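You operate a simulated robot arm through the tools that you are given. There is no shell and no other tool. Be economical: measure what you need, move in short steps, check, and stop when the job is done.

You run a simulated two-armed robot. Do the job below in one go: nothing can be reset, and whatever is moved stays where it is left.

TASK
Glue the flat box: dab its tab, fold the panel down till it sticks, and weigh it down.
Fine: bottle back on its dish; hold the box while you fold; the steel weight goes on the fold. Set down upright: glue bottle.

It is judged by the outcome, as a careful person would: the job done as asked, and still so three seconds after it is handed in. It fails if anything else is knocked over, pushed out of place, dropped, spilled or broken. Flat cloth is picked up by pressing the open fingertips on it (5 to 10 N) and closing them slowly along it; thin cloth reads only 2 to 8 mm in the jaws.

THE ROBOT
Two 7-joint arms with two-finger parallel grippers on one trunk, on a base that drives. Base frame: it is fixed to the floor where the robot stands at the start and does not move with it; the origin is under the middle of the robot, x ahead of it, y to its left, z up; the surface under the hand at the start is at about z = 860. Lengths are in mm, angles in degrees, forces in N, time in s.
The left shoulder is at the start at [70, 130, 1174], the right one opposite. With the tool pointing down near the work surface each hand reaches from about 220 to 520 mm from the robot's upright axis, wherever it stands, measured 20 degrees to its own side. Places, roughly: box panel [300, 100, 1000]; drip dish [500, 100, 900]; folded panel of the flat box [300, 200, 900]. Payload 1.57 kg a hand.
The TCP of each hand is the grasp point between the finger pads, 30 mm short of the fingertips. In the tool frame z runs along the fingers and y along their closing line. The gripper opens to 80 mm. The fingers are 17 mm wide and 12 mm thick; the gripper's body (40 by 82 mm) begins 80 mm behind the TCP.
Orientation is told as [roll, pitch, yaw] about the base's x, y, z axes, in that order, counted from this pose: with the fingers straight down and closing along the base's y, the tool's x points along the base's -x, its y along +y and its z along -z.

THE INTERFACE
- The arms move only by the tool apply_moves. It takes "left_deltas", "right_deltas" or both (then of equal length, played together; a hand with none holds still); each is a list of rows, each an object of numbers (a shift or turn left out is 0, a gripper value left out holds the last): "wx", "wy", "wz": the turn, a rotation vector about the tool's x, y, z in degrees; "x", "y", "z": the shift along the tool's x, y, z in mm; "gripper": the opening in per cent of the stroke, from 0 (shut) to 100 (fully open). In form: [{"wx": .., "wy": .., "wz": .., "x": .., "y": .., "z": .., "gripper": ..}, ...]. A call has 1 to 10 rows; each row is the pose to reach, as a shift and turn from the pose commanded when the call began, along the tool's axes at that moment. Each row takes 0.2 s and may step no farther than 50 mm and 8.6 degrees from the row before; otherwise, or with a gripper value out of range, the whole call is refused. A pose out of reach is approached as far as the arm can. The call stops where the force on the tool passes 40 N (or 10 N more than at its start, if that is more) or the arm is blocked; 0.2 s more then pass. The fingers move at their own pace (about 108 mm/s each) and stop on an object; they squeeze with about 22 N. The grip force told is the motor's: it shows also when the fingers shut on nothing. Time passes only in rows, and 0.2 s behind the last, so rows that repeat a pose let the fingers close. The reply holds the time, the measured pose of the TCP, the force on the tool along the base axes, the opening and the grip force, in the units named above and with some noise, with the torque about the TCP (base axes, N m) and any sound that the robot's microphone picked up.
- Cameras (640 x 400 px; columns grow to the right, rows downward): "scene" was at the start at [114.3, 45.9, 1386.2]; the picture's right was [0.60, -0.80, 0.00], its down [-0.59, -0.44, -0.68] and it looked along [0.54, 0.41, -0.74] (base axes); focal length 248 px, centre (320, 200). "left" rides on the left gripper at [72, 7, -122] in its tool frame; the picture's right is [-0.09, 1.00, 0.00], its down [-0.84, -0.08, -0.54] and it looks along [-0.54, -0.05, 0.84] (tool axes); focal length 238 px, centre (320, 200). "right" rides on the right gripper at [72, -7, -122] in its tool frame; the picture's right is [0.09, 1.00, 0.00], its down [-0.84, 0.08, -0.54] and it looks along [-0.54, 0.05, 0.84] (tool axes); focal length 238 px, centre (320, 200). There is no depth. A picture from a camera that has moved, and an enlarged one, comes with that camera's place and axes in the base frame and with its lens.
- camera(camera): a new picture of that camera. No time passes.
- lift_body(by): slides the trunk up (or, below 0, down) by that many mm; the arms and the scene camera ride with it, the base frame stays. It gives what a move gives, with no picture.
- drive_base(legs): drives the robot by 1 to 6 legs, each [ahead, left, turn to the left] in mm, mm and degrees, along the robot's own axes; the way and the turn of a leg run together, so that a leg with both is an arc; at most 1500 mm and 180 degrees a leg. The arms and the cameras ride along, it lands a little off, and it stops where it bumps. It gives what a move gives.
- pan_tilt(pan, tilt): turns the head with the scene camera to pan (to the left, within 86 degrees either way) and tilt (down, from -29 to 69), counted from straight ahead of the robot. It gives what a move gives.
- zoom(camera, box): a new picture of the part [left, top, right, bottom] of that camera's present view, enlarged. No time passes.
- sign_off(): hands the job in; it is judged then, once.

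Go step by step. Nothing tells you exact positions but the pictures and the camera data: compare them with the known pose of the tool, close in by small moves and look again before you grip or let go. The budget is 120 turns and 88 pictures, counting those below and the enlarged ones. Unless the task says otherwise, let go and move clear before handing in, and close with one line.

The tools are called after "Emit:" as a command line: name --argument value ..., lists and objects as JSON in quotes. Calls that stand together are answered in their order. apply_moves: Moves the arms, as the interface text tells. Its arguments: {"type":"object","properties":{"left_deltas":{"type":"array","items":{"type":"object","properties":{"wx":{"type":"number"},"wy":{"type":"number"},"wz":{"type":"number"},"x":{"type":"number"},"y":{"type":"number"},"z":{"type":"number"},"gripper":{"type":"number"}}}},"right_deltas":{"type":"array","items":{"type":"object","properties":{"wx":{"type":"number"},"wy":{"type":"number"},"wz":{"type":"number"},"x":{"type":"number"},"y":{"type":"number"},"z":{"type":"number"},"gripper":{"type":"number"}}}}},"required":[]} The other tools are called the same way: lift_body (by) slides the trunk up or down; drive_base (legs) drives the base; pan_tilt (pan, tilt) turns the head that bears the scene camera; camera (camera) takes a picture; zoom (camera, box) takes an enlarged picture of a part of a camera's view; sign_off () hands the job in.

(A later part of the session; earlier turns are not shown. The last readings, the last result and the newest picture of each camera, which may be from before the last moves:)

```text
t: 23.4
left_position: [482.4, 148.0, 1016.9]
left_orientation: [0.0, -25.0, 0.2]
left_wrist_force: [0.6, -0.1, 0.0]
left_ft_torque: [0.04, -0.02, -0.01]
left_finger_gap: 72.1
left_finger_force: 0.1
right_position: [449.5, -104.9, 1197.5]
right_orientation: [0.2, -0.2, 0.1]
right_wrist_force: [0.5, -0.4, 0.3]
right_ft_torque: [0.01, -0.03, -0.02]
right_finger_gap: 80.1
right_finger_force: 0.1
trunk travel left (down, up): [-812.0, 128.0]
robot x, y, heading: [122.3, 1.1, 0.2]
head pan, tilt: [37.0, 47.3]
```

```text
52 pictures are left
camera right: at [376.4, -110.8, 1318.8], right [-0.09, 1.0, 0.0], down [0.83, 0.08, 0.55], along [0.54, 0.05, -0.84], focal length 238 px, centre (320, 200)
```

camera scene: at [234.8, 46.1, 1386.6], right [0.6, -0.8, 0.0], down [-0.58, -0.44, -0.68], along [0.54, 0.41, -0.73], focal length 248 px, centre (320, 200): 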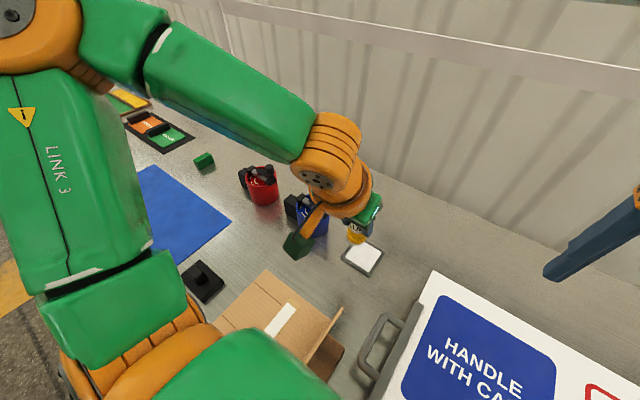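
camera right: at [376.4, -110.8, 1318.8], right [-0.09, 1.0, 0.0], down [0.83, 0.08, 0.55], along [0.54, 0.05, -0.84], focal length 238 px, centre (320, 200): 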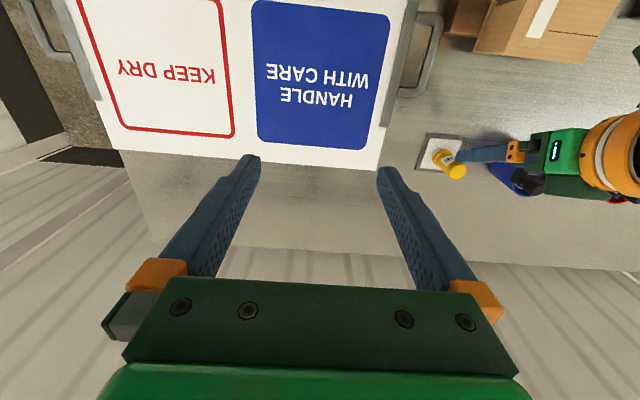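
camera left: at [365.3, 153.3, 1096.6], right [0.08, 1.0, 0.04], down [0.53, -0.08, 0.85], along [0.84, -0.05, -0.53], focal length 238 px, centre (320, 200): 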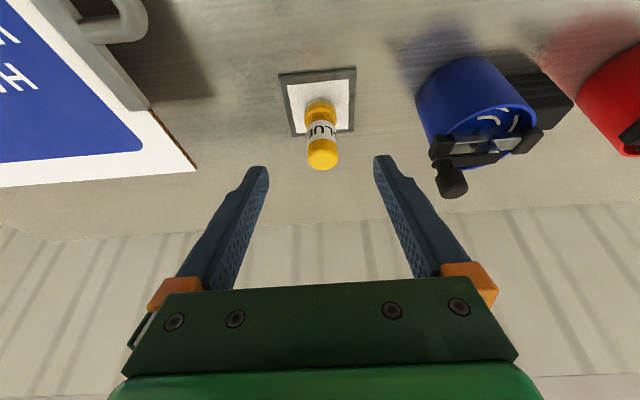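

The bottle is back upright on its dish. Next I'll pull the left hand back and up, straighten it and shut its fingers, while yawing the right hand 65° with its fingers shut. Then I'll drive back and turn left 25° for the fold.

Emit:
apply_moves --left_deltas '[{"x": 5, "y": 6, "z": -40}, {"x": 20, "y": 18, "z": -80}, {"x": 40, "y": 32, "z": -120, "wy": 6}, {"x": 62, "y": 48, "z": -155, "wy": 12}, {"x": 81, "y": 60, "z": -181, "wy": 18, "gripper": 0}, {"x": 81, "y": 60, "z": -181, "wy": 25, "gripper": 0}, {"x": 81, "y": 60, "z": -181, "wy": 25}, {"x": 81, "y": 60, "z": -181, "wy": 25}]' --right_deltas '[{"wz": -8}, {"wz": -16}, {"wz": -24}, {"wz": -32}, {"wz": -40}, {"wz": -48, "gripper": 0}, {"wz": -56, "gripper": 0}, {"wz": -64, "gripper": 0}]'

Emit:
drive_base --legs '[[-185, 0, 0], [0, 0, 25]]'

Emit:
pan_tilt --pan 12 --tilt 52

Emit:
camera --camera "scene"

Emit:
camera --camera "right"

```text
t: 25.2
left_position: [334.4, 210.1, 1147.7]
left_orientation: [-0.1, 0.1, 0.2]
left_wrist_force: [-0.1, -0.5, -0.4]
left_ft_torque: [-0.01, -0.01, 0.01]
left_finger_gap: 0.0
left_finger_force: 21.4
right_position: [449.3, -105.3, 1197.6]
right_orientation: [-0.1, -0.2, 64.2]
right_wrist_force: [-0.5, -0.2, 0.1]
right_ft_torque: [0.0, 0.02, 0.01]
right_finger_gap: 0.0
right_finger_force: 21.1
trunk travel left (down, up): [-812.0, 128.0]
robot x, y, heading: [125.1, -1.0, -0.1]
head pan, tilt: [37.0, 47.3]
```

```text
t: 28.0
left_position: [43.6, 277.4, 1147.5]
left_orientation: [-0.1, -0.1, 25.3]
left_wrist_force: [0.1, 0.3, 0.5]
left_ft_torque: [0.01, -0.02, -0.01]
left_finger_gap: 0.1
left_finger_force: 20.9
right_position: [283.7, 42.9, 1197.1]
right_orientation: [0.1, -0.3, 89.3]
right_wrist_force: [-0.3, -0.5, 1.3]
right_ft_torque: [0.02, -0.01, 0.01]
right_finger_gap: 0.1
right_finger_force: 21.4
trunk travel left (down, up): [-812.0, 128.0]
robot x, y, heading: [-58.9, 0.5, 25.4]
head pan, tilt: [37.0, 47.3]
```

```text
t: 28.9
left_position: [43.5, 277.5, 1148.0]
left_orientation: [0.0, -0.1, 25.3]
left_wrist_force: [-0.8, 0.0, 0.0]
left_ft_torque: [0.03, 0.01, 0.04]
left_finger_gap: 0.3
left_finger_force: 21.3
right_position: [283.4, 43.5, 1196.9]
right_orientation: [-0.1, -0.2, 89.3]
right_wrist_force: [0.4, -0.6, 0.5]
right_ft_torque: [0.0, -0.01, 0.01]
right_finger_gap: 0.0
right_finger_force: 21.6
trunk travel left (down, up): [-812.0, 128.0]
robot x, y, heading: [-56.5, 2.6, 25.3]
head pan, tilt: [12.0, 52.0]
```

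```text
51 pictures are left
camera scene: at [49.7, 64.3, 1379.9], right [0.61, -0.8, 0.0], down [-0.63, -0.48, -0.62], along [0.49, 0.37, -0.79], focal length 248 px, centre (320, 200)
```

scene: 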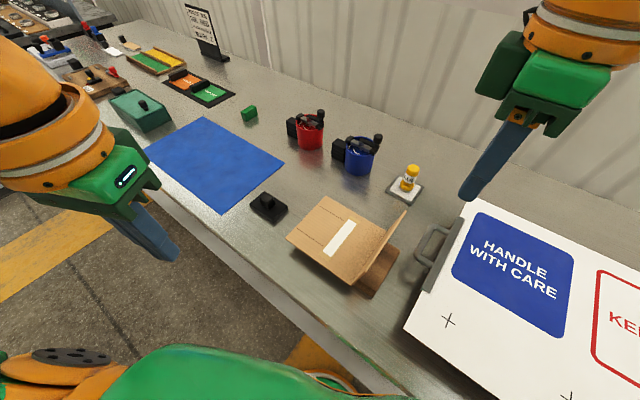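

```text
50 pictures are left
camera right: at [288.5, -28.2, 1318.6], right [-1.0, -0.08, 0.0], down [-0.07, 0.84, 0.55], along [-0.04, 0.54, -0.84], focal length 238 px, centre (320, 200)
```

right: 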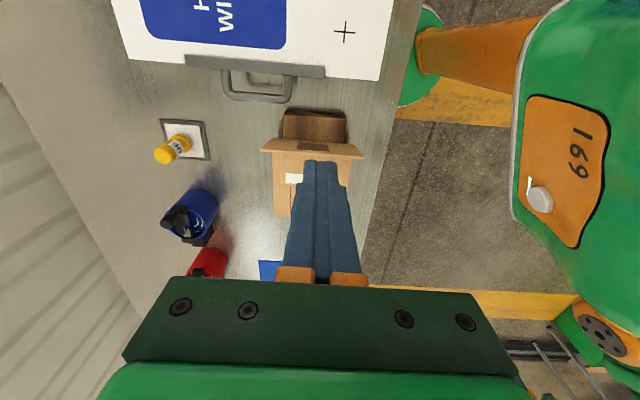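

Emit:
zoom --camera "right" --box '[210, 60, 390, 220]'

Emit:
zoom --camera "scene" --box '[270, 170, 470, 310]'

```text
2.50 times, centred on (300, 140) of right
camera zoom: at [288.5, -28.2, 1318.6], right [-1.0, -0.08, 0.0], down [-0.07, 0.84, 0.55], along [-0.04, 0.54, -0.84], focal length 596 px, centre (370, 350)
```

zoom: 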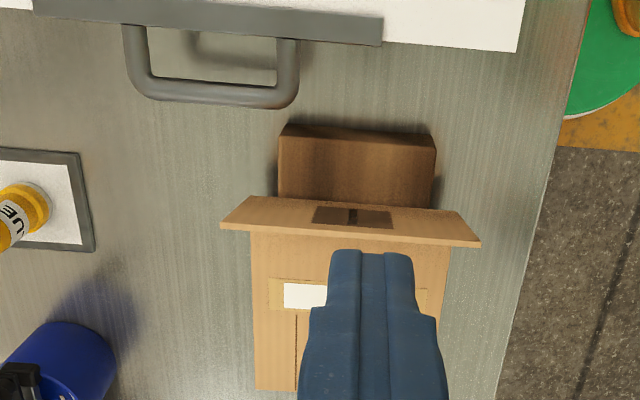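

```text
2.86 times, centred on (370, 240) of scene
camera zoom: at [49.7, 64.3, 1379.9], right [0.61, -0.8, 0.0], down [-0.63, -0.48, -0.62], along [0.49, 0.37, -0.79], focal length 708 px, centre (177, 86)
```

zoom: 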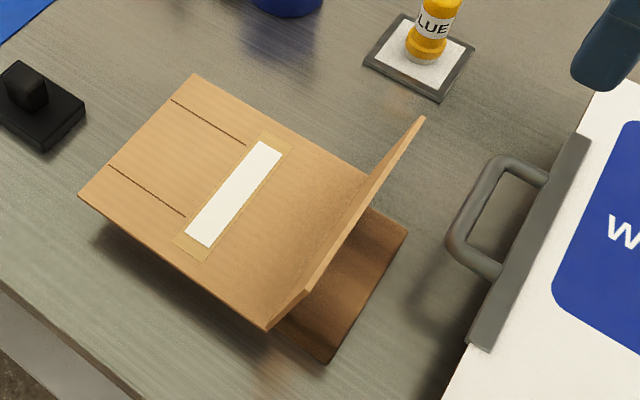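

The geometry is clear. The left hand goes over the far-left part of the board (about [240,243]), and the right drops behind the raised panel (y≈70).

Emit:
apply_moves --left_deltas '[{"x": -33, "y": -23, "wz": 5}, {"x": -66, "y": -46, "wz": 10}, {"x": -99, "y": -69, "wz": 15}, {"x": -132, "y": -92, "wz": 20}, {"x": -163.5, "y": -114, "wz": 25}, {"x": -163.5, "y": -114, "z": 40, "wz": 25}, {"x": -163.5, "y": -114, "z": 80, "wz": 25}, {"x": -163.5, "y": -114, "z": 120, "wz": 25}, {"x": -163.5, "y": -114, "z": 160, "wz": 25}, {"x": -163.5, "y": -114, "z": 160, "wz": 25}]' --right_deltas '[{"x": 0, "y": -8}, {"x": -13, "y": -8}, {"x": -27, "y": -8}, {"x": -27, "y": -8, "z": 30}, {"x": -27, "y": -8, "z": 60}, {"x": -27, "y": -8, "z": 95}, {"x": -27, "y": -8, "z": 130}, {"x": -27, "y": -8, "z": 160}, {"x": -27, "y": -8, "z": 180}, {"x": -27, "y": -8, "z": 197}]'

Emit:
camera --camera "scene"

Emit:
camera --camera "right"

Emit:
camera --camera "left"

```text
t: 31.1
left_position: [219.5, 259.7, 994.9]
left_orientation: [0.0, 0.0, 0.4]
left_wrist_force: [0.1, -0.3, -0.2]
left_ft_torque: [-0.01, -0.03, 0.0]
left_finger_gap: 0.0
left_finger_force: 21.4
left hand out of reach, approached as far as the arm can: row 4, 5, 6, 7, 8, 9, 10
right_position: [292.0, 70.5, 1000.3]
right_orientation: [0.0, -0.3, 89.2]
right_wrist_force: [-0.4, 0.1, 0.1]
right_ft_torque: [0.0, -0.01, -0.02]
right_finger_gap: 0.0
right_finger_force: 21.1
trunk travel left (down, up): [-812.0, 128.0]
robot x, y, heading: [-55.0, 2.6, 25.4]
head pan, tilt: [12.0, 52.0]
```

```text
47 pictures are left
camera scene: at [50.6, 64.0, 1379.9], right [0.61, -0.8, 0.0], down [-0.63, -0.48, -0.62], along [0.49, 0.37, -0.79], focal length 248 px, centre (320, 200)
```

scene: 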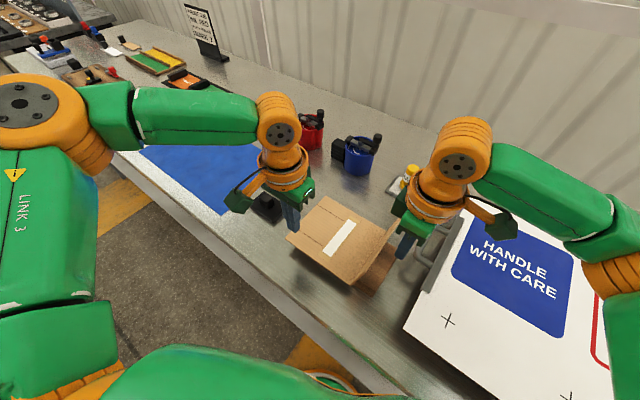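

```text
46 pictures are left
camera right: at [297.8, -0.4, 1121.3], right [-1.0, -0.08, 0.0], down [-0.07, 0.84, 0.55], along [-0.04, 0.54, -0.84], focal length 238 px, centre (320, 200)
```

right: 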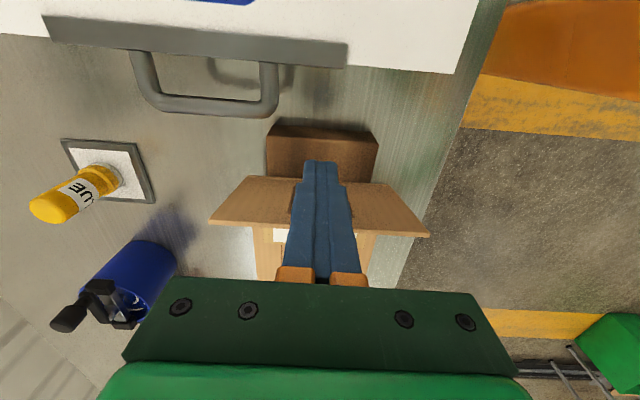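

```text
45 pictures are left
camera left: at [147.6, 265.2, 1116.0], right [0.09, 1.0, 0.0], down [0.84, -0.07, 0.54], along [0.54, -0.05, -0.84], focal length 238 px, centre (320, 200)
```

left: 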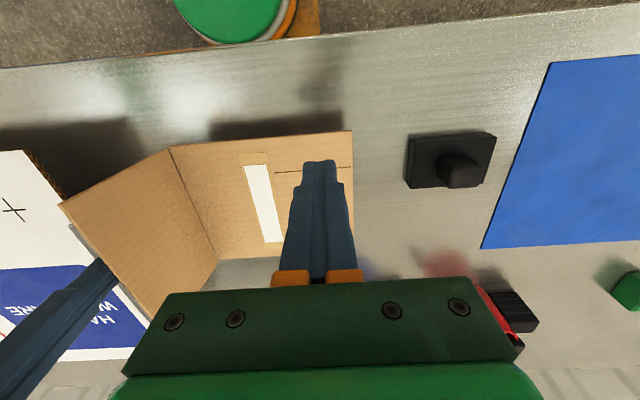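

The left is a little short of its spot. I'll nudge it onto the board while easing the yaw.

Emit:
apply_moves --left_deltas '[{"x": -10, "y": -4, "wz": -5}, {"x": -22, "y": -8, "wz": -10}, {"x": -35, "y": -10, "wz": -15}, {"x": -35, "y": -10, "wz": -15}]'

```text
t: 32.1
left_position: [223.1, 265.9, 998.4]
left_orientation: [-0.1, 0.0, 15.4]
left_wrist_force: [0.4, -0.2, -0.2]
left_ft_torque: [0.05, 0.01, 0.01]
left_finger_gap: 0.0
left_finger_force: 21.4
left hand out of reach, approached as far as the arm can: row 1, 2, 3, 4
right_position: [291.9, 70.3, 999.9]
right_orientation: [0.0, -0.2, 89.4]
right_wrist_force: [-0.9, -0.4, 0.2]
right_ft_torque: [0.03, -0.01, 0.0]
right_finger_gap: 0.0
right_finger_force: 20.7
trunk travel left (down, up): [-812.0, 128.0]
robot x, y, heading: [-58.1, -5.3, 25.5]
head pan, tilt: [12.0, 52.0]
```

Inboard reach at this low height looks limited. I'll raise both hands and lower the trunk, so they work nearer shoulder height.

Emit:
apply_moves --left_deltas '[{"z": -40}, {"z": -80}, {"z": -120}, {"z": -150}]' --right_deltas '[{"z": -40}, {"z": -80}, {"z": -120}, {"z": -150}]'

Emit:
lift_body --by -140

```text
t: 33.1
left_position: [202.0, 276.5, 1147.8]
left_orientation: [0.0, -0.1, 15.3]
left_wrist_force: [-0.1, -0.3, 0.4]
left_ft_torque: [0.05, -0.04, -0.02]
left_finger_gap: 0.0
left_finger_force: 21.0
left hand out of reach, approached as far as the arm can: row 3, 4
right_position: [289.4, 69.7, 1149.8]
right_orientation: [-0.1, -0.2, 89.3]
right_wrist_force: [0.3, -0.1, 0.2]
right_ft_torque: [0.0, -0.05, -0.01]
right_finger_gap: 0.1
right_finger_force: 22.0
trunk travel left (down, up): [-812.0, 128.0]
robot x, y, heading: [-55.2, 0.3, 25.5]
head pan, tilt: [12.0, 52.0]
```

```text
t: 34.7
left_position: [204.5, 276.2, 1007.0]
left_orientation: [0.0, 0.0, 15.3]
left_wrist_force: [-0.4, 0.3, 0.5]
left_ft_torque: [0.02, 0.02, -0.03]
left_finger_gap: 0.1
left_finger_force: 21.1
right_position: [290.7, 68.9, 1008.8]
right_orientation: [0.0, -0.2, 89.3]
right_wrist_force: [0.5, -0.7, 0.3]
right_ft_torque: [0.02, 0.01, -0.01]
right_finger_gap: 0.2
right_finger_force: 21.2
trunk travel left (down, up): [-672.0, 268.0]
robot x, y, heading: [-57.5, -3.9, 25.2]
head pan, tilt: [12.0, 52.0]
```

Emit:
apply_moves --left_deltas '[{"x": -8, "wz": -5}, {"x": -16, "wz": -10}, {"x": -26, "y": -8, "wz": -10}, {"x": -40, "y": -14, "wz": -10}, {"x": -40, "y": -14, "wz": -10}]'

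Emit:
camera --camera "scene"

```text
t: 35.9
left_position: [212.7, 288.1, 1001.8]
left_orientation: [-0.1, -0.1, 25.3]
left_wrist_force: [-0.4, 0.1, -0.5]
left_ft_torque: [0.0, -0.01, 0.02]
left_finger_gap: 0.1
left_finger_force: 21.4
left hand out of reach, approached as far as the arm can: row 1, 2, 3, 4, 5
right_position: [291.5, 68.8, 1009.4]
right_orientation: [0.0, -0.2, 89.4]
right_wrist_force: [0.1, 0.4, 0.3]
right_ft_torque: [-0.01, 0.01, 0.01]
right_finger_gap: 0.0
right_finger_force: 21.2
trunk travel left (down, up): [-672.0, 268.0]
robot x, y, heading: [-54.6, -1.5, 25.3]
head pan, tilt: [12.0, 52.0]
```

```text
44 pictures are left
camera scene: at [50.1, 64.2, 1239.9], right [0.61, -0.8, 0.0], down [-0.63, -0.48, -0.62], along [0.49, 0.37, -0.79], focal length 248 px, centre (320, 200)
```

scene: 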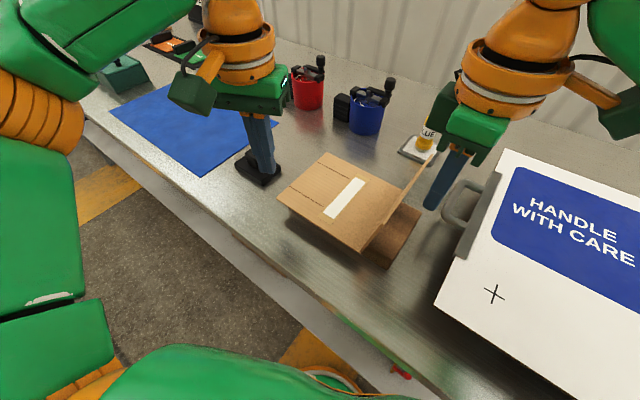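

I'll restore the trunk and drive closer along the heading, so both hands work at mid radius.

Emit:
lift_body --by 140

Emit:
drive_base --legs '[[90, 0, 0]]'

Emit:
apply_moves --left_deltas '[{"z": 40}, {"z": 80}, {"z": 110}]' --right_deltas '[{"x": 20, "y": 40}, {"x": 38, "y": 80}, {"x": 38, "y": 80}]'

Emit:
camera --camera "scene"

```text
t: 37.6
left_position: [211.3, 287.2, 1141.5]
left_orientation: [-0.1, 0.0, 25.3]
left_wrist_force: [0.8, -0.2, -0.5]
left_ft_torque: [-0.01, 0.02, 0.0]
left_finger_gap: 0.0
left_finger_force: 20.6
right_position: [290.1, 69.2, 1148.9]
right_orientation: [0.0, -0.2, 89.2]
right_wrist_force: [-0.5, 0.2, 0.5]
right_ft_torque: [-0.01, 0.0, 0.0]
right_finger_gap: 0.0
right_finger_force: 21.4
trunk travel left (down, up): [-812.0, 128.0]
robot x, y, heading: [-54.6, 0.0, 25.0]
head pan, tilt: [12.0, 52.0]
```

```text
t: 38.7
left_position: [290.0, 323.7, 1144.2]
left_orientation: [-0.2, -0.3, 25.3]
left_wrist_force: [0.2, 0.3, 0.2]
left_ft_torque: [0.03, -0.05, 0.01]
left_finger_gap: 0.0
left_finger_force: 20.8
right_position: [366.8, 105.1, 1151.3]
right_orientation: [-0.3, -0.4, 89.3]
right_wrist_force: [0.5, 0.7, -0.6]
right_ft_torque: [0.02, -0.04, -0.02]
right_finger_gap: 0.0
right_finger_force: 21.0
trunk travel left (down, up): [-812.0, 128.0]
robot x, y, heading: [25.8, 37.3, 25.3]
head pan, tilt: [12.0, 52.0]
```

```text
t: 39.5
left_position: [295.8, 325.5, 1030.8]
left_orientation: [-0.1, 0.1, 25.6]
left_wrist_force: [-0.2, -0.6, -0.3]
left_ft_torque: [-0.02, -0.01, 0.0]
left_finger_gap: 0.1
left_finger_force: 21.2
right_position: [289.9, 73.3, 1148.8]
right_orientation: [0.0, -0.1, 89.3]
right_wrist_force: [0.9, -0.4, 0.1]
right_ft_torque: [-0.03, 0.0, -0.02]
right_finger_gap: 0.4
right_finger_force: 21.2
trunk travel left (down, up): [-812.0, 128.0]
robot x, y, heading: [25.8, 37.4, 25.4]
head pan, tilt: [12.0, 52.0]
```

```text
43 pictures are left
camera scene: at [132.9, 103.3, 1379.7], right [0.61, -0.8, 0.0], down [-0.63, -0.48, -0.61], along [0.49, 0.37, -0.79], focal length 248 px, centre (320, 200)
```

scene: 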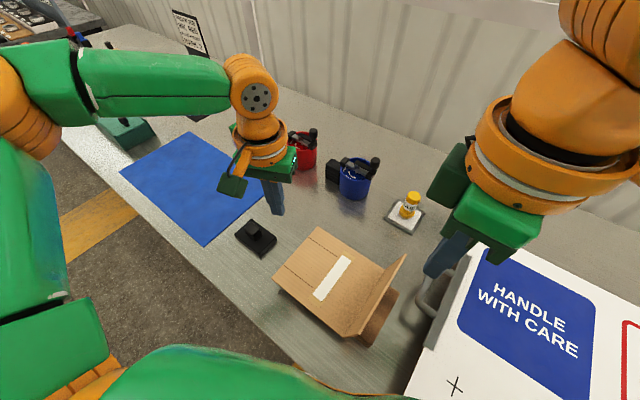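

Emit:
apply_moves --left_deltas '[{"x": 28, "y": -15}, {"x": 56, "y": -30}, {"x": 84, "y": -45.5}, {"x": 84, "y": -45.5, "z": 35}, {"x": 84, "y": -45.5, "z": 60}]' --right_deltas '[{"z": 30}, {"z": 70}, {"z": 105}, {"z": 130}, {"z": 148}]'

Emit:
camera --camera "left"

Emit:
camera --camera "right"

```text
t: 40.7
left_position: [238.8, 248.2, 971.1]
left_orientation: [-0.1, 0.0, 25.3]
left_wrist_force: [0.5, 0.9, 0.2]
left_ft_torque: [0.0, 0.0, 0.02]
left_finger_gap: 0.0
left_finger_force: 20.9
right_position: [291.4, 72.0, 1000.7]
right_orientation: [0.1, -0.3, 89.2]
right_wrist_force: [0.8, 0.6, 0.3]
right_ft_torque: [0.02, 0.01, 0.02]
right_finger_gap: 0.1
right_finger_force: 21.8
trunk travel left (down, up): [-812.0, 128.0]
robot x, y, heading: [23.4, 38.7, 25.5]
head pan, tilt: [12.0, 52.0]
```

```text
42 pictures are left
camera left: at [170.2, 223.6, 1092.1], right [-0.34, 0.94, 0.0], down [0.79, 0.29, 0.54], along [0.51, 0.18, -0.84], focal length 238 px, centre (320, 200)
```

left: 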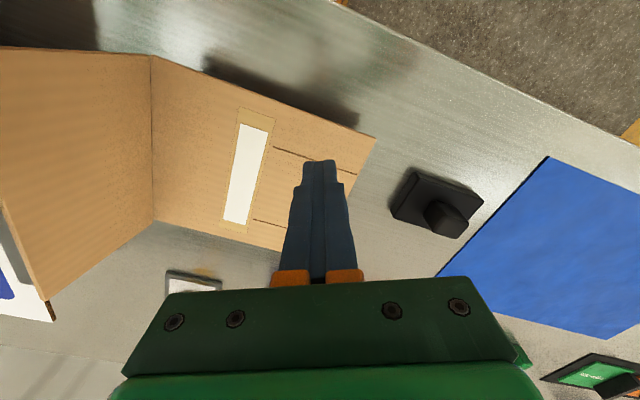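

```text
41 pictures are left
camera right: at [297.0, 0.8, 1121.9], right [-1.0, -0.08, 0.0], down [-0.07, 0.84, 0.55], along [-0.04, 0.54, -0.84], focal length 238 px, centre (320, 200)
```

right: 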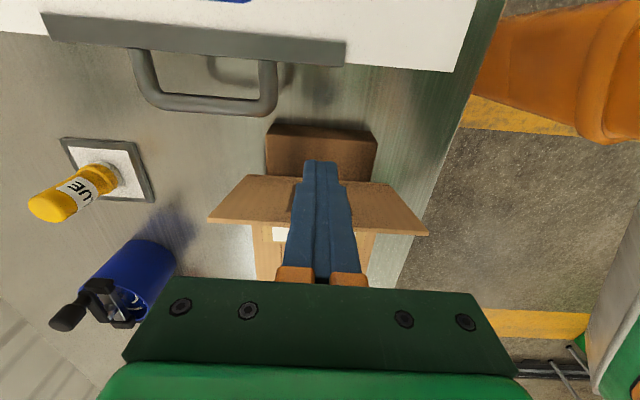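

Both hands are in place. I'll lower the left fingertips gently onto the board.

Emit:
apply_moves --left_deltas '[{"z": 10}, {"z": 20}, {"z": 25}]'

```text
t: 41.5
left_position: [235.4, 250.0, 948.5]
left_orientation: [-0.1, -0.1, 25.3]
left_wrist_force: [0.3, 0.1, 0.0]
left_ft_torque: [-0.03, 0.03, -0.02]
left_finger_gap: 0.0
left_finger_force: 21.7
right_position: [290.3, 71.8, 1000.7]
right_orientation: [-0.1, -0.1, 89.3]
right_wrist_force: [1.0, 0.5, 0.1]
right_ft_torque: [0.01, 0.01, 0.01]
right_finger_gap: 0.0
right_finger_force: 21.8
trunk travel left (down, up): [-812.0, 128.0]
robot x, y, heading: [22.0, 39.3, 25.3]
head pan, tilt: [12.0, 52.0]
```

Emit:
apply_moves --left_deltas '[{"z": 4}, {"z": 8}]'

```text
t: 42.1
left_position: [234.0, 252.6, 941.3]
left_orientation: [-0.2, 0.0, 25.3]
left_wrist_force: [-0.2, -0.5, 0.2]
left_ft_torque: [0.0, -0.03, -0.02]
left_finger_gap: 0.0
left_finger_force: 21.2
left hand out of reach, approached as far as the arm can: row 1, 2
right_position: [290.4, 71.5, 1001.1]
right_orientation: [-0.1, -0.2, 89.3]
right_wrist_force: [0.0, 0.6, -0.8]
right_ft_torque: [0.01, -0.04, 0.02]
right_finger_gap: 0.0
right_finger_force: 21.2
trunk travel left (down, up): [-812.0, 128.0]
robot x, y, heading: [23.9, 38.7, 25.0]
head pan, tilt: [12.0, 52.0]
```

The left is near its lower limit here. I'll raise both hands 80 mm and lower the trunk 80 mm to gain room.

Emit:
apply_moves --left_deltas '[{"z": -30}, {"z": -60}, {"z": -90}]' --right_deltas '[{"z": -30}, {"z": -60}, {"z": -80}]'

Emit:
lift_body --by -80

Emit:
apply_moves --left_deltas '[{"x": -5, "y": 0, "z": 5}, {"x": -5, "y": 0, "z": 10}]'

```text
t: 42.9
left_position: [233.4, 251.9, 1029.7]
left_orientation: [-0.1, 0.0, 25.3]
left_wrist_force: [-0.2, 0.4, 0.6]
left_ft_torque: [0.01, 0.0, -0.04]
left_finger_gap: 0.0
left_finger_force: 21.6
right_position: [290.9, 69.7, 1080.3]
right_orientation: [-0.1, -0.2, 89.2]
right_wrist_force: [-0.3, -0.4, 0.0]
right_ft_torque: [0.01, -0.01, 0.01]
right_finger_gap: 0.1
right_finger_force: 21.5
trunk travel left (down, up): [-812.0, 128.0]
robot x, y, heading: [20.7, 40.2, 25.4]
head pan, tilt: [12.0, 52.0]
```

```text
t: 44.1
left_position: [233.7, 252.0, 950.6]
left_orientation: [-0.1, 0.0, 25.3]
left_wrist_force: [-0.8, 0.3, 0.9]
left_ft_torque: [0.01, 0.0, -0.04]
left_finger_gap: 0.0
left_finger_force: 21.1
right_position: [291.8, 69.8, 1000.4]
right_orientation: [0.0, -0.2, 89.3]
right_wrist_force: [0.7, 0.6, 0.4]
right_ft_torque: [0.04, 0.0, 0.01]
right_finger_gap: 0.1
right_finger_force: 21.6
trunk travel left (down, up): [-732.0, 208.0]
robot x, y, heading: [25.8, 36.6, 25.2]
head pan, tilt: [12.0, 52.0]
```

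```text
t: 44.7
left_position: [239.8, 254.2, 939.2]
left_orientation: [-0.1, -0.1, 25.4]
left_wrist_force: [0.8, -0.5, 0.0]
left_ft_torque: [0.01, 0.02, 0.04]
left_finger_gap: 0.0
left_finger_force: 20.9
right_position: [292.8, 69.8, 1000.3]
right_orientation: [0.0, -0.2, 89.3]
right_wrist_force: [-0.1, -0.1, -0.4]
right_ft_torque: [-0.01, -0.01, 0.0]
right_finger_gap: 0.0
right_finger_force: 21.1
trunk travel left (down, up): [-732.0, 208.0]
robot x, y, heading: [25.3, 38.3, 25.4]
head pan, tilt: [12.0, 52.0]
```

Good, there is room now. I'll continue down in small steps to contact.

Emit:
apply_moves --left_deltas '[{"z": 3}, {"z": 6}, {"z": 8}]'

```text
t: 45.5
left_position: [238.3, 253.6, 933.2]
left_orientation: [-0.1, -0.4, 25.2]
left_wrist_force: [3.8, 6.0, 31.9]
left_ft_torque: [0.17, -0.06, -0.03]
left_finger_gap: 0.0
left_finger_force: 21.6
right_position: [289.9, 68.8, 1001.4]
right_orientation: [-0.2, -0.3, 89.3]
right_wrist_force: [0.8, 0.2, 0.4]
right_ft_torque: [-0.03, 0.0, 0.0]
right_finger_gap: 0.0
right_finger_force: 21.9
trunk travel left (down, up): [-732.0, 208.0]
robot x, y, heading: [24.4, 36.8, 25.3]
head pan, tilt: [12.0, 52.0]
```

Contact at z≈903 (32 N). I'll ease it, then check.

Emit:
apply_moves --left_deltas '[{"z": -1.2}, {"z": -1.2}]'

Emit:
camera --camera "scene"

```text
t: 46.1
left_position: [238.5, 255.2, 934.5]
left_orientation: [0.0, -0.2, 25.2]
left_wrist_force: [3.3, 6.3, 31.2]
left_ft_torque: [0.16, -0.1, 0.15]
left_finger_gap: 0.0
left_finger_force: 21.6
right_position: [291.4, 68.9, 1001.0]
right_orientation: [-0.1, -0.3, 89.3]
right_wrist_force: [0.8, 0.2, -0.6]
right_ft_torque: [-0.05, 0.0, 0.01]
right_finger_gap: 0.2
right_finger_force: 21.1
trunk travel left (down, up): [-732.0, 208.0]
robot x, y, heading: [23.9, 36.9, 25.5]
head pan, tilt: [12.0, 52.0]
```

```text
40 pictures are left
camera scene: at [128.7, 101.1, 1300.3], right [0.61, -0.8, 0.0], down [-0.63, -0.48, -0.62], along [0.49, 0.37, -0.79], focal length 248 px, centre (320, 200)
```

scene: 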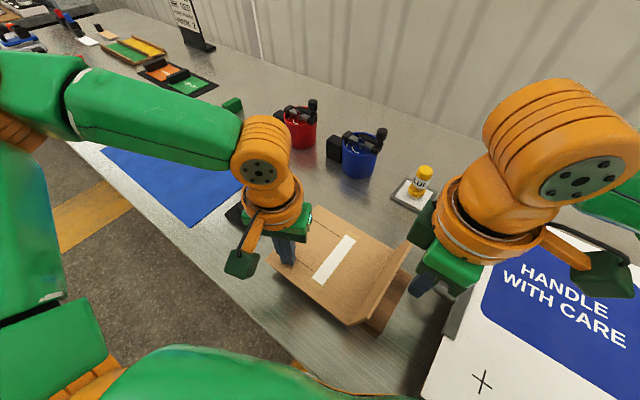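

Emit:
apply_moves --left_deltas '[{"z": -2}, {"z": -2}]'

```text
t: 46.7
left_position: [238.0, 253.5, 933.9]
left_orientation: [0.0, 0.1, 25.4]
left_wrist_force: [-1.3, -0.9, 1.6]
left_ft_torque: [-0.01, -0.03, 0.0]
left_finger_gap: 0.0
left_finger_force: 21.4
right_position: [290.9, 70.6, 999.5]
right_orientation: [-0.1, -0.3, 89.2]
right_wrist_force: [0.3, -0.6, 1.2]
right_ft_torque: [0.01, 0.01, 0.02]
right_finger_gap: 0.0
right_finger_force: 21.6
trunk travel left (down, up): [-732.0, 208.0]
robot x, y, heading: [26.8, 36.9, 25.2]
head pan, tilt: [12.0, 52.0]
```

Left holds lightly. I'll press about 1 mm more, shift the right hand to x≈320 to keep the wrists apart, and start pushing the panel over.

Emit:
apply_moves --left_deltas '[{"z": 1}, {"z": 1.2}, {"z": 1.2}, {"z": 1.2}, {"z": 1.2}, {"z": 1.2}]' --right_deltas '[{"x": 0, "y": -15, "z": -5}, {"x": 0, "y": -30, "z": -10}, {"x": -14, "y": -30, "z": -10}, {"x": -28, "y": -30, "z": -10}, {"x": -38, "y": -30, "z": -10}, {"x": -48, "y": -30, "z": -10}]'

Emit:
camera --camera "scene"

Emit:
camera --camera "right"

```text
t: 48.1
left_position: [238.9, 254.8, 935.2]
left_orientation: [-0.1, -0.1, 25.3]
left_wrist_force: [-2.2, 0.0, 3.7]
left_ft_torque: [0.0, 0.08, -0.03]
left_finger_gap: 0.0
left_finger_force: 21.1
right_position: [321.7, 117.7, 1010.3]
right_orientation: [-0.1, -0.3, 89.1]
right_wrist_force: [0.7, -0.3, -0.3]
right_ft_torque: [-0.03, 0.03, -0.04]
right_finger_gap: 0.0
right_finger_force: 21.5
trunk travel left (down, up): [-732.0, 208.0]
robot x, y, heading: [28.7, 38.0, 25.1]
head pan, tilt: [12.0, 52.0]
```

```text
39 pictures are left
camera scene: at [129.7, 101.5, 1300.0], right [0.61, -0.8, 0.0], down [-0.63, -0.48, -0.62], along [0.49, 0.37, -0.79], focal length 248 px, centre (320, 200)
```

scene: 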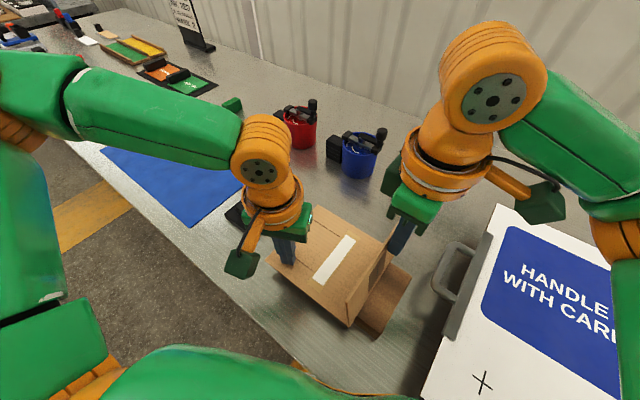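

```text
38 pictures are left
camera right: at [326.7, 46.1, 1132.0], right [-1.0, -0.08, 0.0], down [-0.07, 0.84, 0.55], along [-0.04, 0.54, -0.84], focal length 238 px, centre (320, 200)
```

right: 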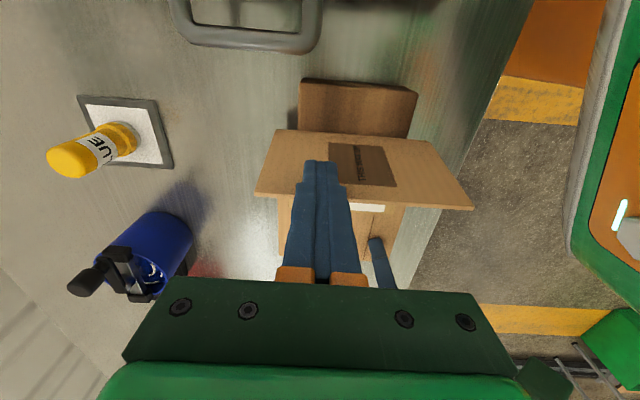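

The panel is folding over. I'll continue the arc.

Emit:
apply_moves --right_deltas '[{"x": -12, "z": 2}, {"x": -21, "z": 5.5}, {"x": -31, "z": 10}, {"x": -39, "z": 16}, {"x": -48, "z": 23}, {"x": -55, "z": 30}]'

Emit:
camera --camera "right"

Emit:
camera --camera "scene"

```text
t: 49.5
left_position: [237.4, 254.6, 934.3]
left_orientation: [-0.1, -0.1, 25.2]
left_wrist_force: [0.0, -0.1, 3.3]
left_ft_torque: [-0.02, 0.02, 0.02]
left_finger_gap: 0.0
left_finger_force: 21.1
right_position: [321.5, 172.4, 980.5]
right_orientation: [-0.1, -0.3, 89.3]
right_wrist_force: [0.5, -0.7, -0.7]
right_ft_torque: [0.0, 0.01, 0.02]
right_finger_gap: 0.0
right_finger_force: 21.3
trunk travel left (down, up): [-732.0, 208.0]
robot x, y, heading: [25.0, 39.7, 25.4]
head pan, tilt: [12.0, 52.0]
```

```text
37 pictures are left
camera right: at [327.7, 101.2, 1102.6], right [-1.0, -0.08, 0.0], down [-0.07, 0.84, 0.55], along [-0.04, 0.54, -0.84], focal length 238 px, centre (320, 200)
```

right: 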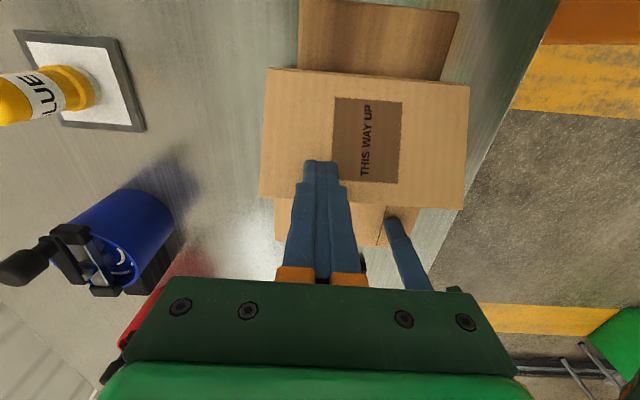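

```text
36 pictures are left
camera scene: at [130.0, 101.5, 1300.0], right [0.61, -0.8, 0.0], down [-0.63, -0.48, -0.62], along [0.49, 0.37, -0.79], focal length 248 px, centre (320, 200)
```

scene: 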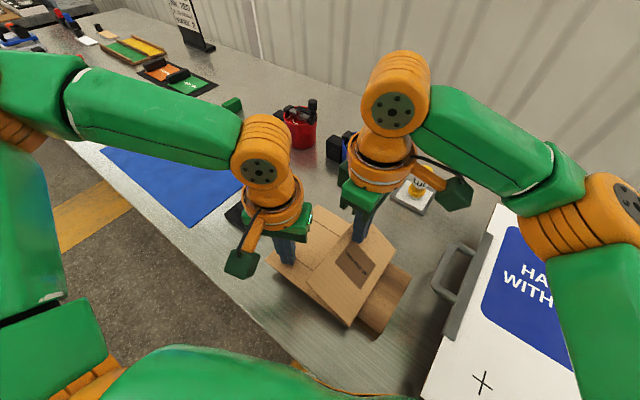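

Emit:
apply_moves --right_deltas '[{"x": -4, "z": 5}, {"x": -7, "z": 10}, {"x": -12, "z": 19}, {"x": -15.5, "z": 28}, {"x": -17, "z": 35}, {"x": -17, "z": 40}]'

Emit:
camera --camera "right"

```text
t: 50.9
left_position: [239.2, 253.6, 933.4]
left_orientation: [-0.1, 0.0, 25.3]
left_wrist_force: [0.6, -0.5, 4.6]
left_ft_torque: [0.0, 0.01, 0.01]
left_finger_gap: 0.2
left_finger_force: 21.8
right_position: [323.8, 189.2, 939.9]
right_orientation: [-0.1, -0.2, 89.3]
right_wrist_force: [0.1, -0.1, 0.7]
right_ft_torque: [0.03, 0.02, -0.01]
right_finger_gap: 0.0
right_finger_force: 21.6
trunk travel left (down, up): [-732.0, 208.0]
robot x, y, heading: [22.6, 38.0, 25.2]
head pan, tilt: [12.0, 52.0]
```

```text
35 pictures are left
camera right: at [328.4, 117.3, 1061.5], right [-1.0, -0.08, 0.0], down [-0.07, 0.83, 0.55], along [-0.04, 0.54, -0.84], focal length 238 px, centre (320, 200)
```

right: 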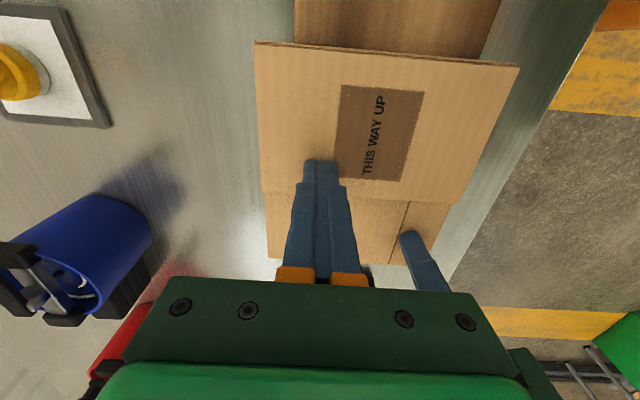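

Emit:
apply_moves --right_deltas '[{"z": 2}, {"z": 4}, {"z": 5}, {"z": 5}]'

```text
t: 51.9
left_position: [238.6, 253.9, 934.8]
left_orientation: [-0.2, -0.1, 25.3]
left_wrist_force: [0.7, 0.4, -0.4]
left_ft_torque: [0.01, 0.02, 0.01]
left_finger_gap: 0.2
left_finger_force: 20.9
right_position: [322.8, 187.4, 937.3]
right_orientation: [-0.1, -0.4, 89.3]
right_wrist_force: [10.3, 4.2, 36.3]
right_ft_torque: [-0.09, -0.32, -0.05]
right_finger_gap: 0.0
right_finger_force: 21.4
trunk travel left (down, up): [-732.0, 208.0]
robot x, y, heading: [26.0, 36.8, 25.4]
head pan, tilt: [12.0, 52.0]
```

Panel is down and pressed (36 N). I'll ease a little and hold it so the glue grabs.

Emit:
apply_moves --left_deltas '[{"z": 1}, {"z": 1}, {"z": 1}, {"z": 1}, {"z": 1}, {"z": 1}, {"z": 1}, {"z": 1}, {"z": 1}, {"z": 1}]' --right_deltas '[{"z": -1}, {"z": -1.5}, {"z": -1.5}, {"z": -1.5}, {"z": -1.5}, {"z": -1.5}, {"z": -1.5}, {"z": -1.5}, {"z": -1.5}, {"z": -1.5}]'

Emit:
camera --camera "scene"

```text
t: 54.1
left_position: [237.8, 253.9, 933.7]
left_orientation: [-0.1, -0.2, 25.4]
left_wrist_force: [4.8, 2.1, 23.3]
left_ft_torque: [0.07, -0.16, 0.07]
left_finger_gap: 0.2
left_finger_force: 21.0
right_position: [321.7, 186.8, 938.1]
right_orientation: [-0.1, -0.5, 89.3]
right_wrist_force: [-1.1, 0.9, 4.2]
right_ft_torque: [-0.02, 0.07, 0.01]
right_finger_gap: 0.0
right_finger_force: 21.3
trunk travel left (down, up): [-732.0, 208.0]
robot x, y, heading: [22.5, 35.0, 25.1]
head pan, tilt: [12.0, 52.0]
```

```text
34 pictures are left
camera scene: at [128.5, 100.3, 1300.3], right [0.61, -0.8, 0.0], down [-0.63, -0.48, -0.62], along [0.49, 0.37, -0.79], focal length 248 px, centre (320, 200)
```

scene: 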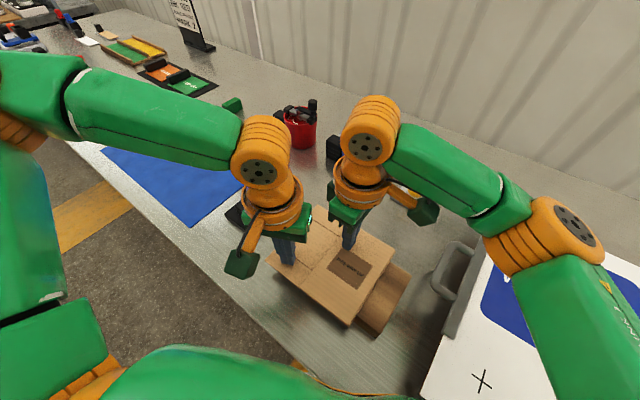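

Still flat. I'll press the right firmly again and keep it there. The left lifts off and goes toward the weight (near [265,395]).

Emit:
apply_moves --left_deltas '[{"z": 1}, {"z": 1}, {"z": 0}, {"z": 0}, {"z": 0}, {"z": -20}, {"z": -50}, {"z": -80, "gripper": 50}, {"z": -110, "gripper": 100}, {"z": -110, "gripper": 100}]' --right_deltas '[{"z": 0.7}, {"z": 0.7}, {"z": 0.7}, {"z": 0.7}, {"z": 0.7}, {"z": 0.7}, {"z": 0.7}, {"z": 0.7}, {"z": 0.7}, {"z": 0.7}]'

Emit:
camera --camera "left"

```text
t: 56.3
left_position: [236.8, 252.3, 1045.0]
left_orientation: [-0.1, -0.1, 25.3]
left_wrist_force: [0.6, 0.4, 0.0]
left_ft_torque: [-0.02, -0.04, 0.01]
left_finger_gap: 80.1
left_finger_force: 0.0
right_position: [323.0, 188.0, 938.0]
right_orientation: [-0.2, -0.3, 89.3]
right_wrist_force: [0.0, -1.9, 14.7]
right_ft_torque: [-0.12, 0.03, 0.0]
right_finger_gap: 0.0
right_finger_force: 20.9
trunk travel left (down, up): [-732.0, 208.0]
robot x, y, heading: [24.8, 38.9, 25.4]
head pan, tilt: [12.0, 52.0]
```

```text
33 pictures are left
camera left: at [168.3, 227.3, 1164.3], right [-0.34, 0.94, 0.0], down [0.79, 0.29, 0.54], along [0.51, 0.19, -0.84], focal length 238 px, centre (320, 200)
```

left: 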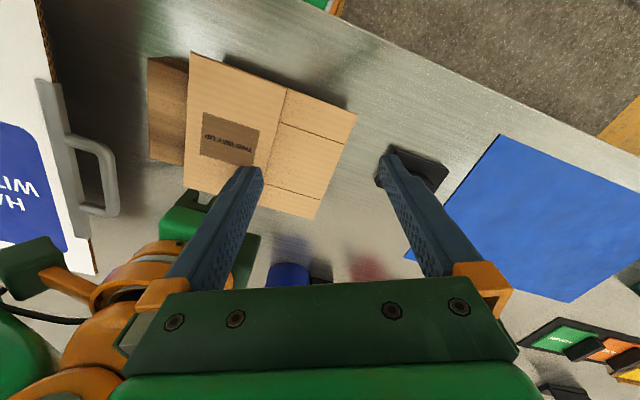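

Emit:
apply_moves --left_deltas '[{"x": -20, "y": 28, "wz": 6}, {"x": -40, "y": 56, "wz": 12}, {"x": -60, "y": 84, "wz": 18}, {"x": -84, "y": 117, "wz": 25}, {"x": -84, "y": 117, "wz": 25}]' --right_deltas '[{"z": 0}, {"z": 0}, {"z": 0}, {"z": 0}, {"z": 0}]'

Emit:
camera --camera "left"

Emit:
camera --camera "scene"

```text
t: 57.5
left_position: [262.0, 395.5, 1042.1]
left_orientation: [-0.1, -0.3, 0.3]
left_wrist_force: [0.8, -0.1, -0.7]
left_ft_torque: [-0.04, 0.04, 0.01]
left_finger_gap: 80.1
left_finger_force: 0.1
right_position: [321.6, 188.2, 937.3]
right_orientation: [-0.2, -0.3, 89.2]
right_wrist_force: [-1.2, -1.9, 13.3]
right_ft_torque: [-0.14, 0.02, 0.03]
right_finger_gap: 0.0
right_finger_force: 21.4
trunk travel left (down, up): [-732.0, 208.0]
robot x, y, heading: [23.1, 38.0, 25.4]
head pan, tilt: [12.0, 52.0]
```

```text
32 pictures are left
camera left: at [189.4, 400.4, 1163.1], right [0.09, 1.0, 0.0], down [0.84, -0.07, 0.54], along [0.54, -0.05, -0.84], focal length 238 px, centre (320, 200)
```

left: 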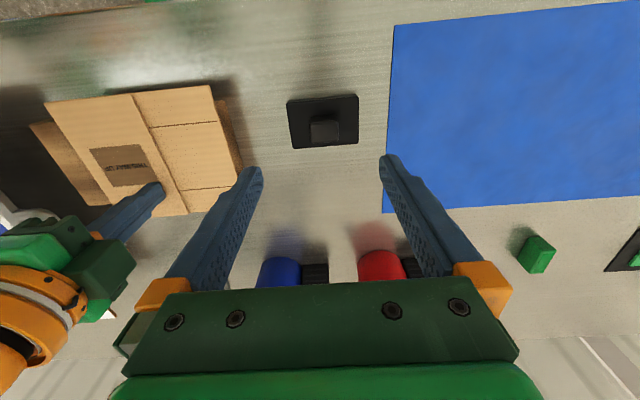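

```text
31 pictures are left
camera scene: at [127.9, 100.3, 1300.3], right [0.61, -0.8, 0.0], down [-0.63, -0.48, -0.62], along [0.49, 0.37, -0.79], focal length 248 px, centre (320, 200)
```

scene: 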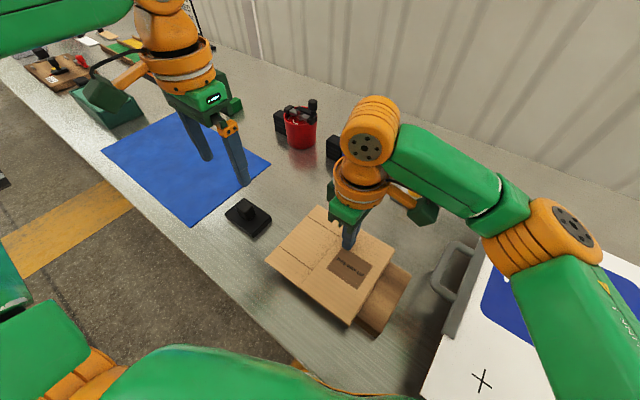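

Emit:
zoom --camera "left" --box '[270, 80, 380, 160]'

Emit:
zoom --camera "scene" --box '[210, 180, 290, 250]'

```text
5.00 times, centred on (325, 120) of left
camera zoom: at [189.4, 400.4, 1163.1], right [0.09, 1.0, 0.0], down [0.84, -0.07, 0.54], along [0.54, -0.05, -0.84], focal length 1192 px, centre (295, 600)
```

zoom: 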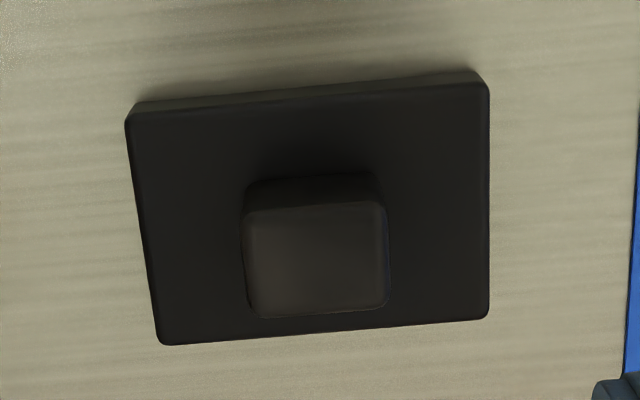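

```text
5.71 times, centred on (250, 215) of scene
camera zoom: at [127.9, 100.3, 1300.3], right [0.61, -0.8, 0.0], down [-0.63, -0.48, -0.62], along [0.49, 0.37, -0.79], focal length 1416 px, centre (720, 114)
```

zoom: 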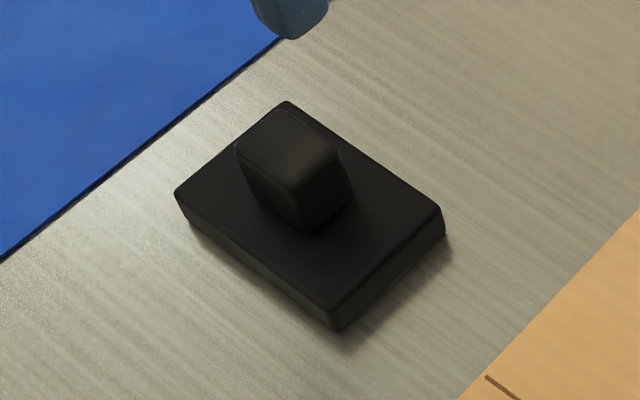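

The weight is a plate with a 30 mm square knob at about [268,397.5], knob top z≈902. I'll descend open around the knob.

Emit:
apply_moves --left_deltas '[{"x": -6, "y": 2, "z": 30}, {"x": -6, "y": 2, "z": 65}, {"x": -6, "y": 2, "z": 95}, {"x": -6, "y": 2, "z": 115}, {"x": -6, "y": 2, "z": 124}, {"x": -6, "y": 2, "z": 124}]'

Emit:
camera --camera "left"

Emit:
zoom --camera "scene" --box '[190, 130, 310, 250]'

```text
t: 58.9
left_position: [269.8, 396.6, 919.8]
left_orientation: [0.1, -0.2, 0.2]
left_wrist_force: [-0.7, -1.3, 0.0]
left_ft_torque: [-0.01, 0.01, -0.01]
left_finger_gap: 80.0
left_finger_force: 0.1
right_position: [322.6, 189.2, 938.1]
right_orientation: [-0.2, -0.3, 89.3]
right_wrist_force: [-0.4, -1.4, 14.9]
right_ft_torque: [-0.14, 0.04, 0.0]
right_finger_gap: 0.1
right_finger_force: 21.2
trunk travel left (down, up): [-732.0, 208.0]
robot x, y, heading: [22.0, 36.8, 25.4]
head pan, tilt: [12.0, 52.0]
```

```text
28 pictures are left
camera left: at [197.2, 403.2, 1040.6], right [0.09, 1.0, 0.0], down [0.84, -0.07, 0.54], along [0.54, -0.05, -0.84], focal length 238 px, centre (320, 200)
```

left: 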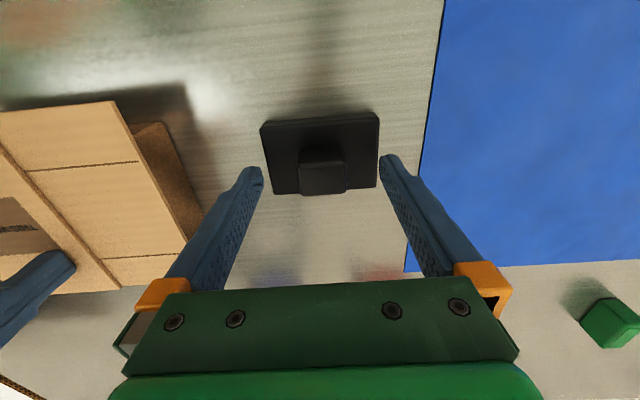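

```text
3.33 times, centred on (250, 190) of scene
camera zoom: at [128.0, 100.5, 1300.3], right [0.61, -0.8, 0.0], down [-0.63, -0.48, -0.62], along [0.49, 0.37, -0.79], focal length 826 px, centre (553, 233)
```

zoom: 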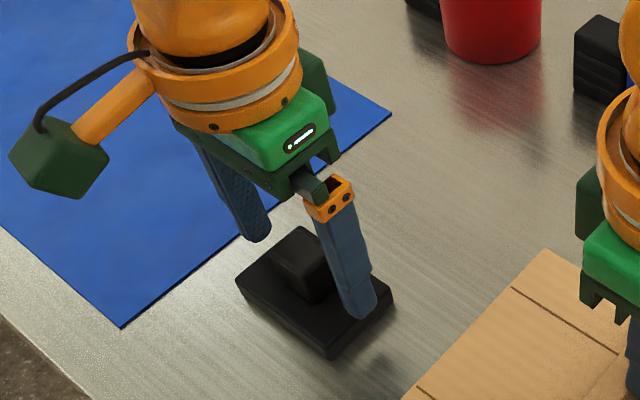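

The knob is centred between the fingers. Lower 7 mm and grip.

Emit:
apply_moves --left_deltas '[{"z": 4}, {"z": 7}, {"z": 7, "gripper": 55}, {"z": 7, "gripper": 30}, {"z": 7, "gripper": 10}, {"z": 7, "gripper": 10}]'

```text
t: 60.3
left_position: [269.4, 397.6, 913.7]
left_orientation: [-0.1, -0.2, 0.3]
left_wrist_force: [0.4, 0.8, 0.6]
left_ft_torque: [0.03, -0.01, -0.05]
left_finger_gap: 31.8
left_finger_force: 22.6
right_position: [320.3, 188.1, 936.9]
right_orientation: [-0.3, -0.3, 89.4]
right_wrist_force: [0.9, -1.0, 15.2]
right_ft_torque: [-0.1, 0.03, 0.01]
right_finger_gap: 0.1
right_finger_force: 21.3
trunk travel left (down, up): [-732.0, 208.0]
robot x, y, heading: [25.3, 34.5, 25.3]
head pan, tilt: [12.0, 52.0]
```

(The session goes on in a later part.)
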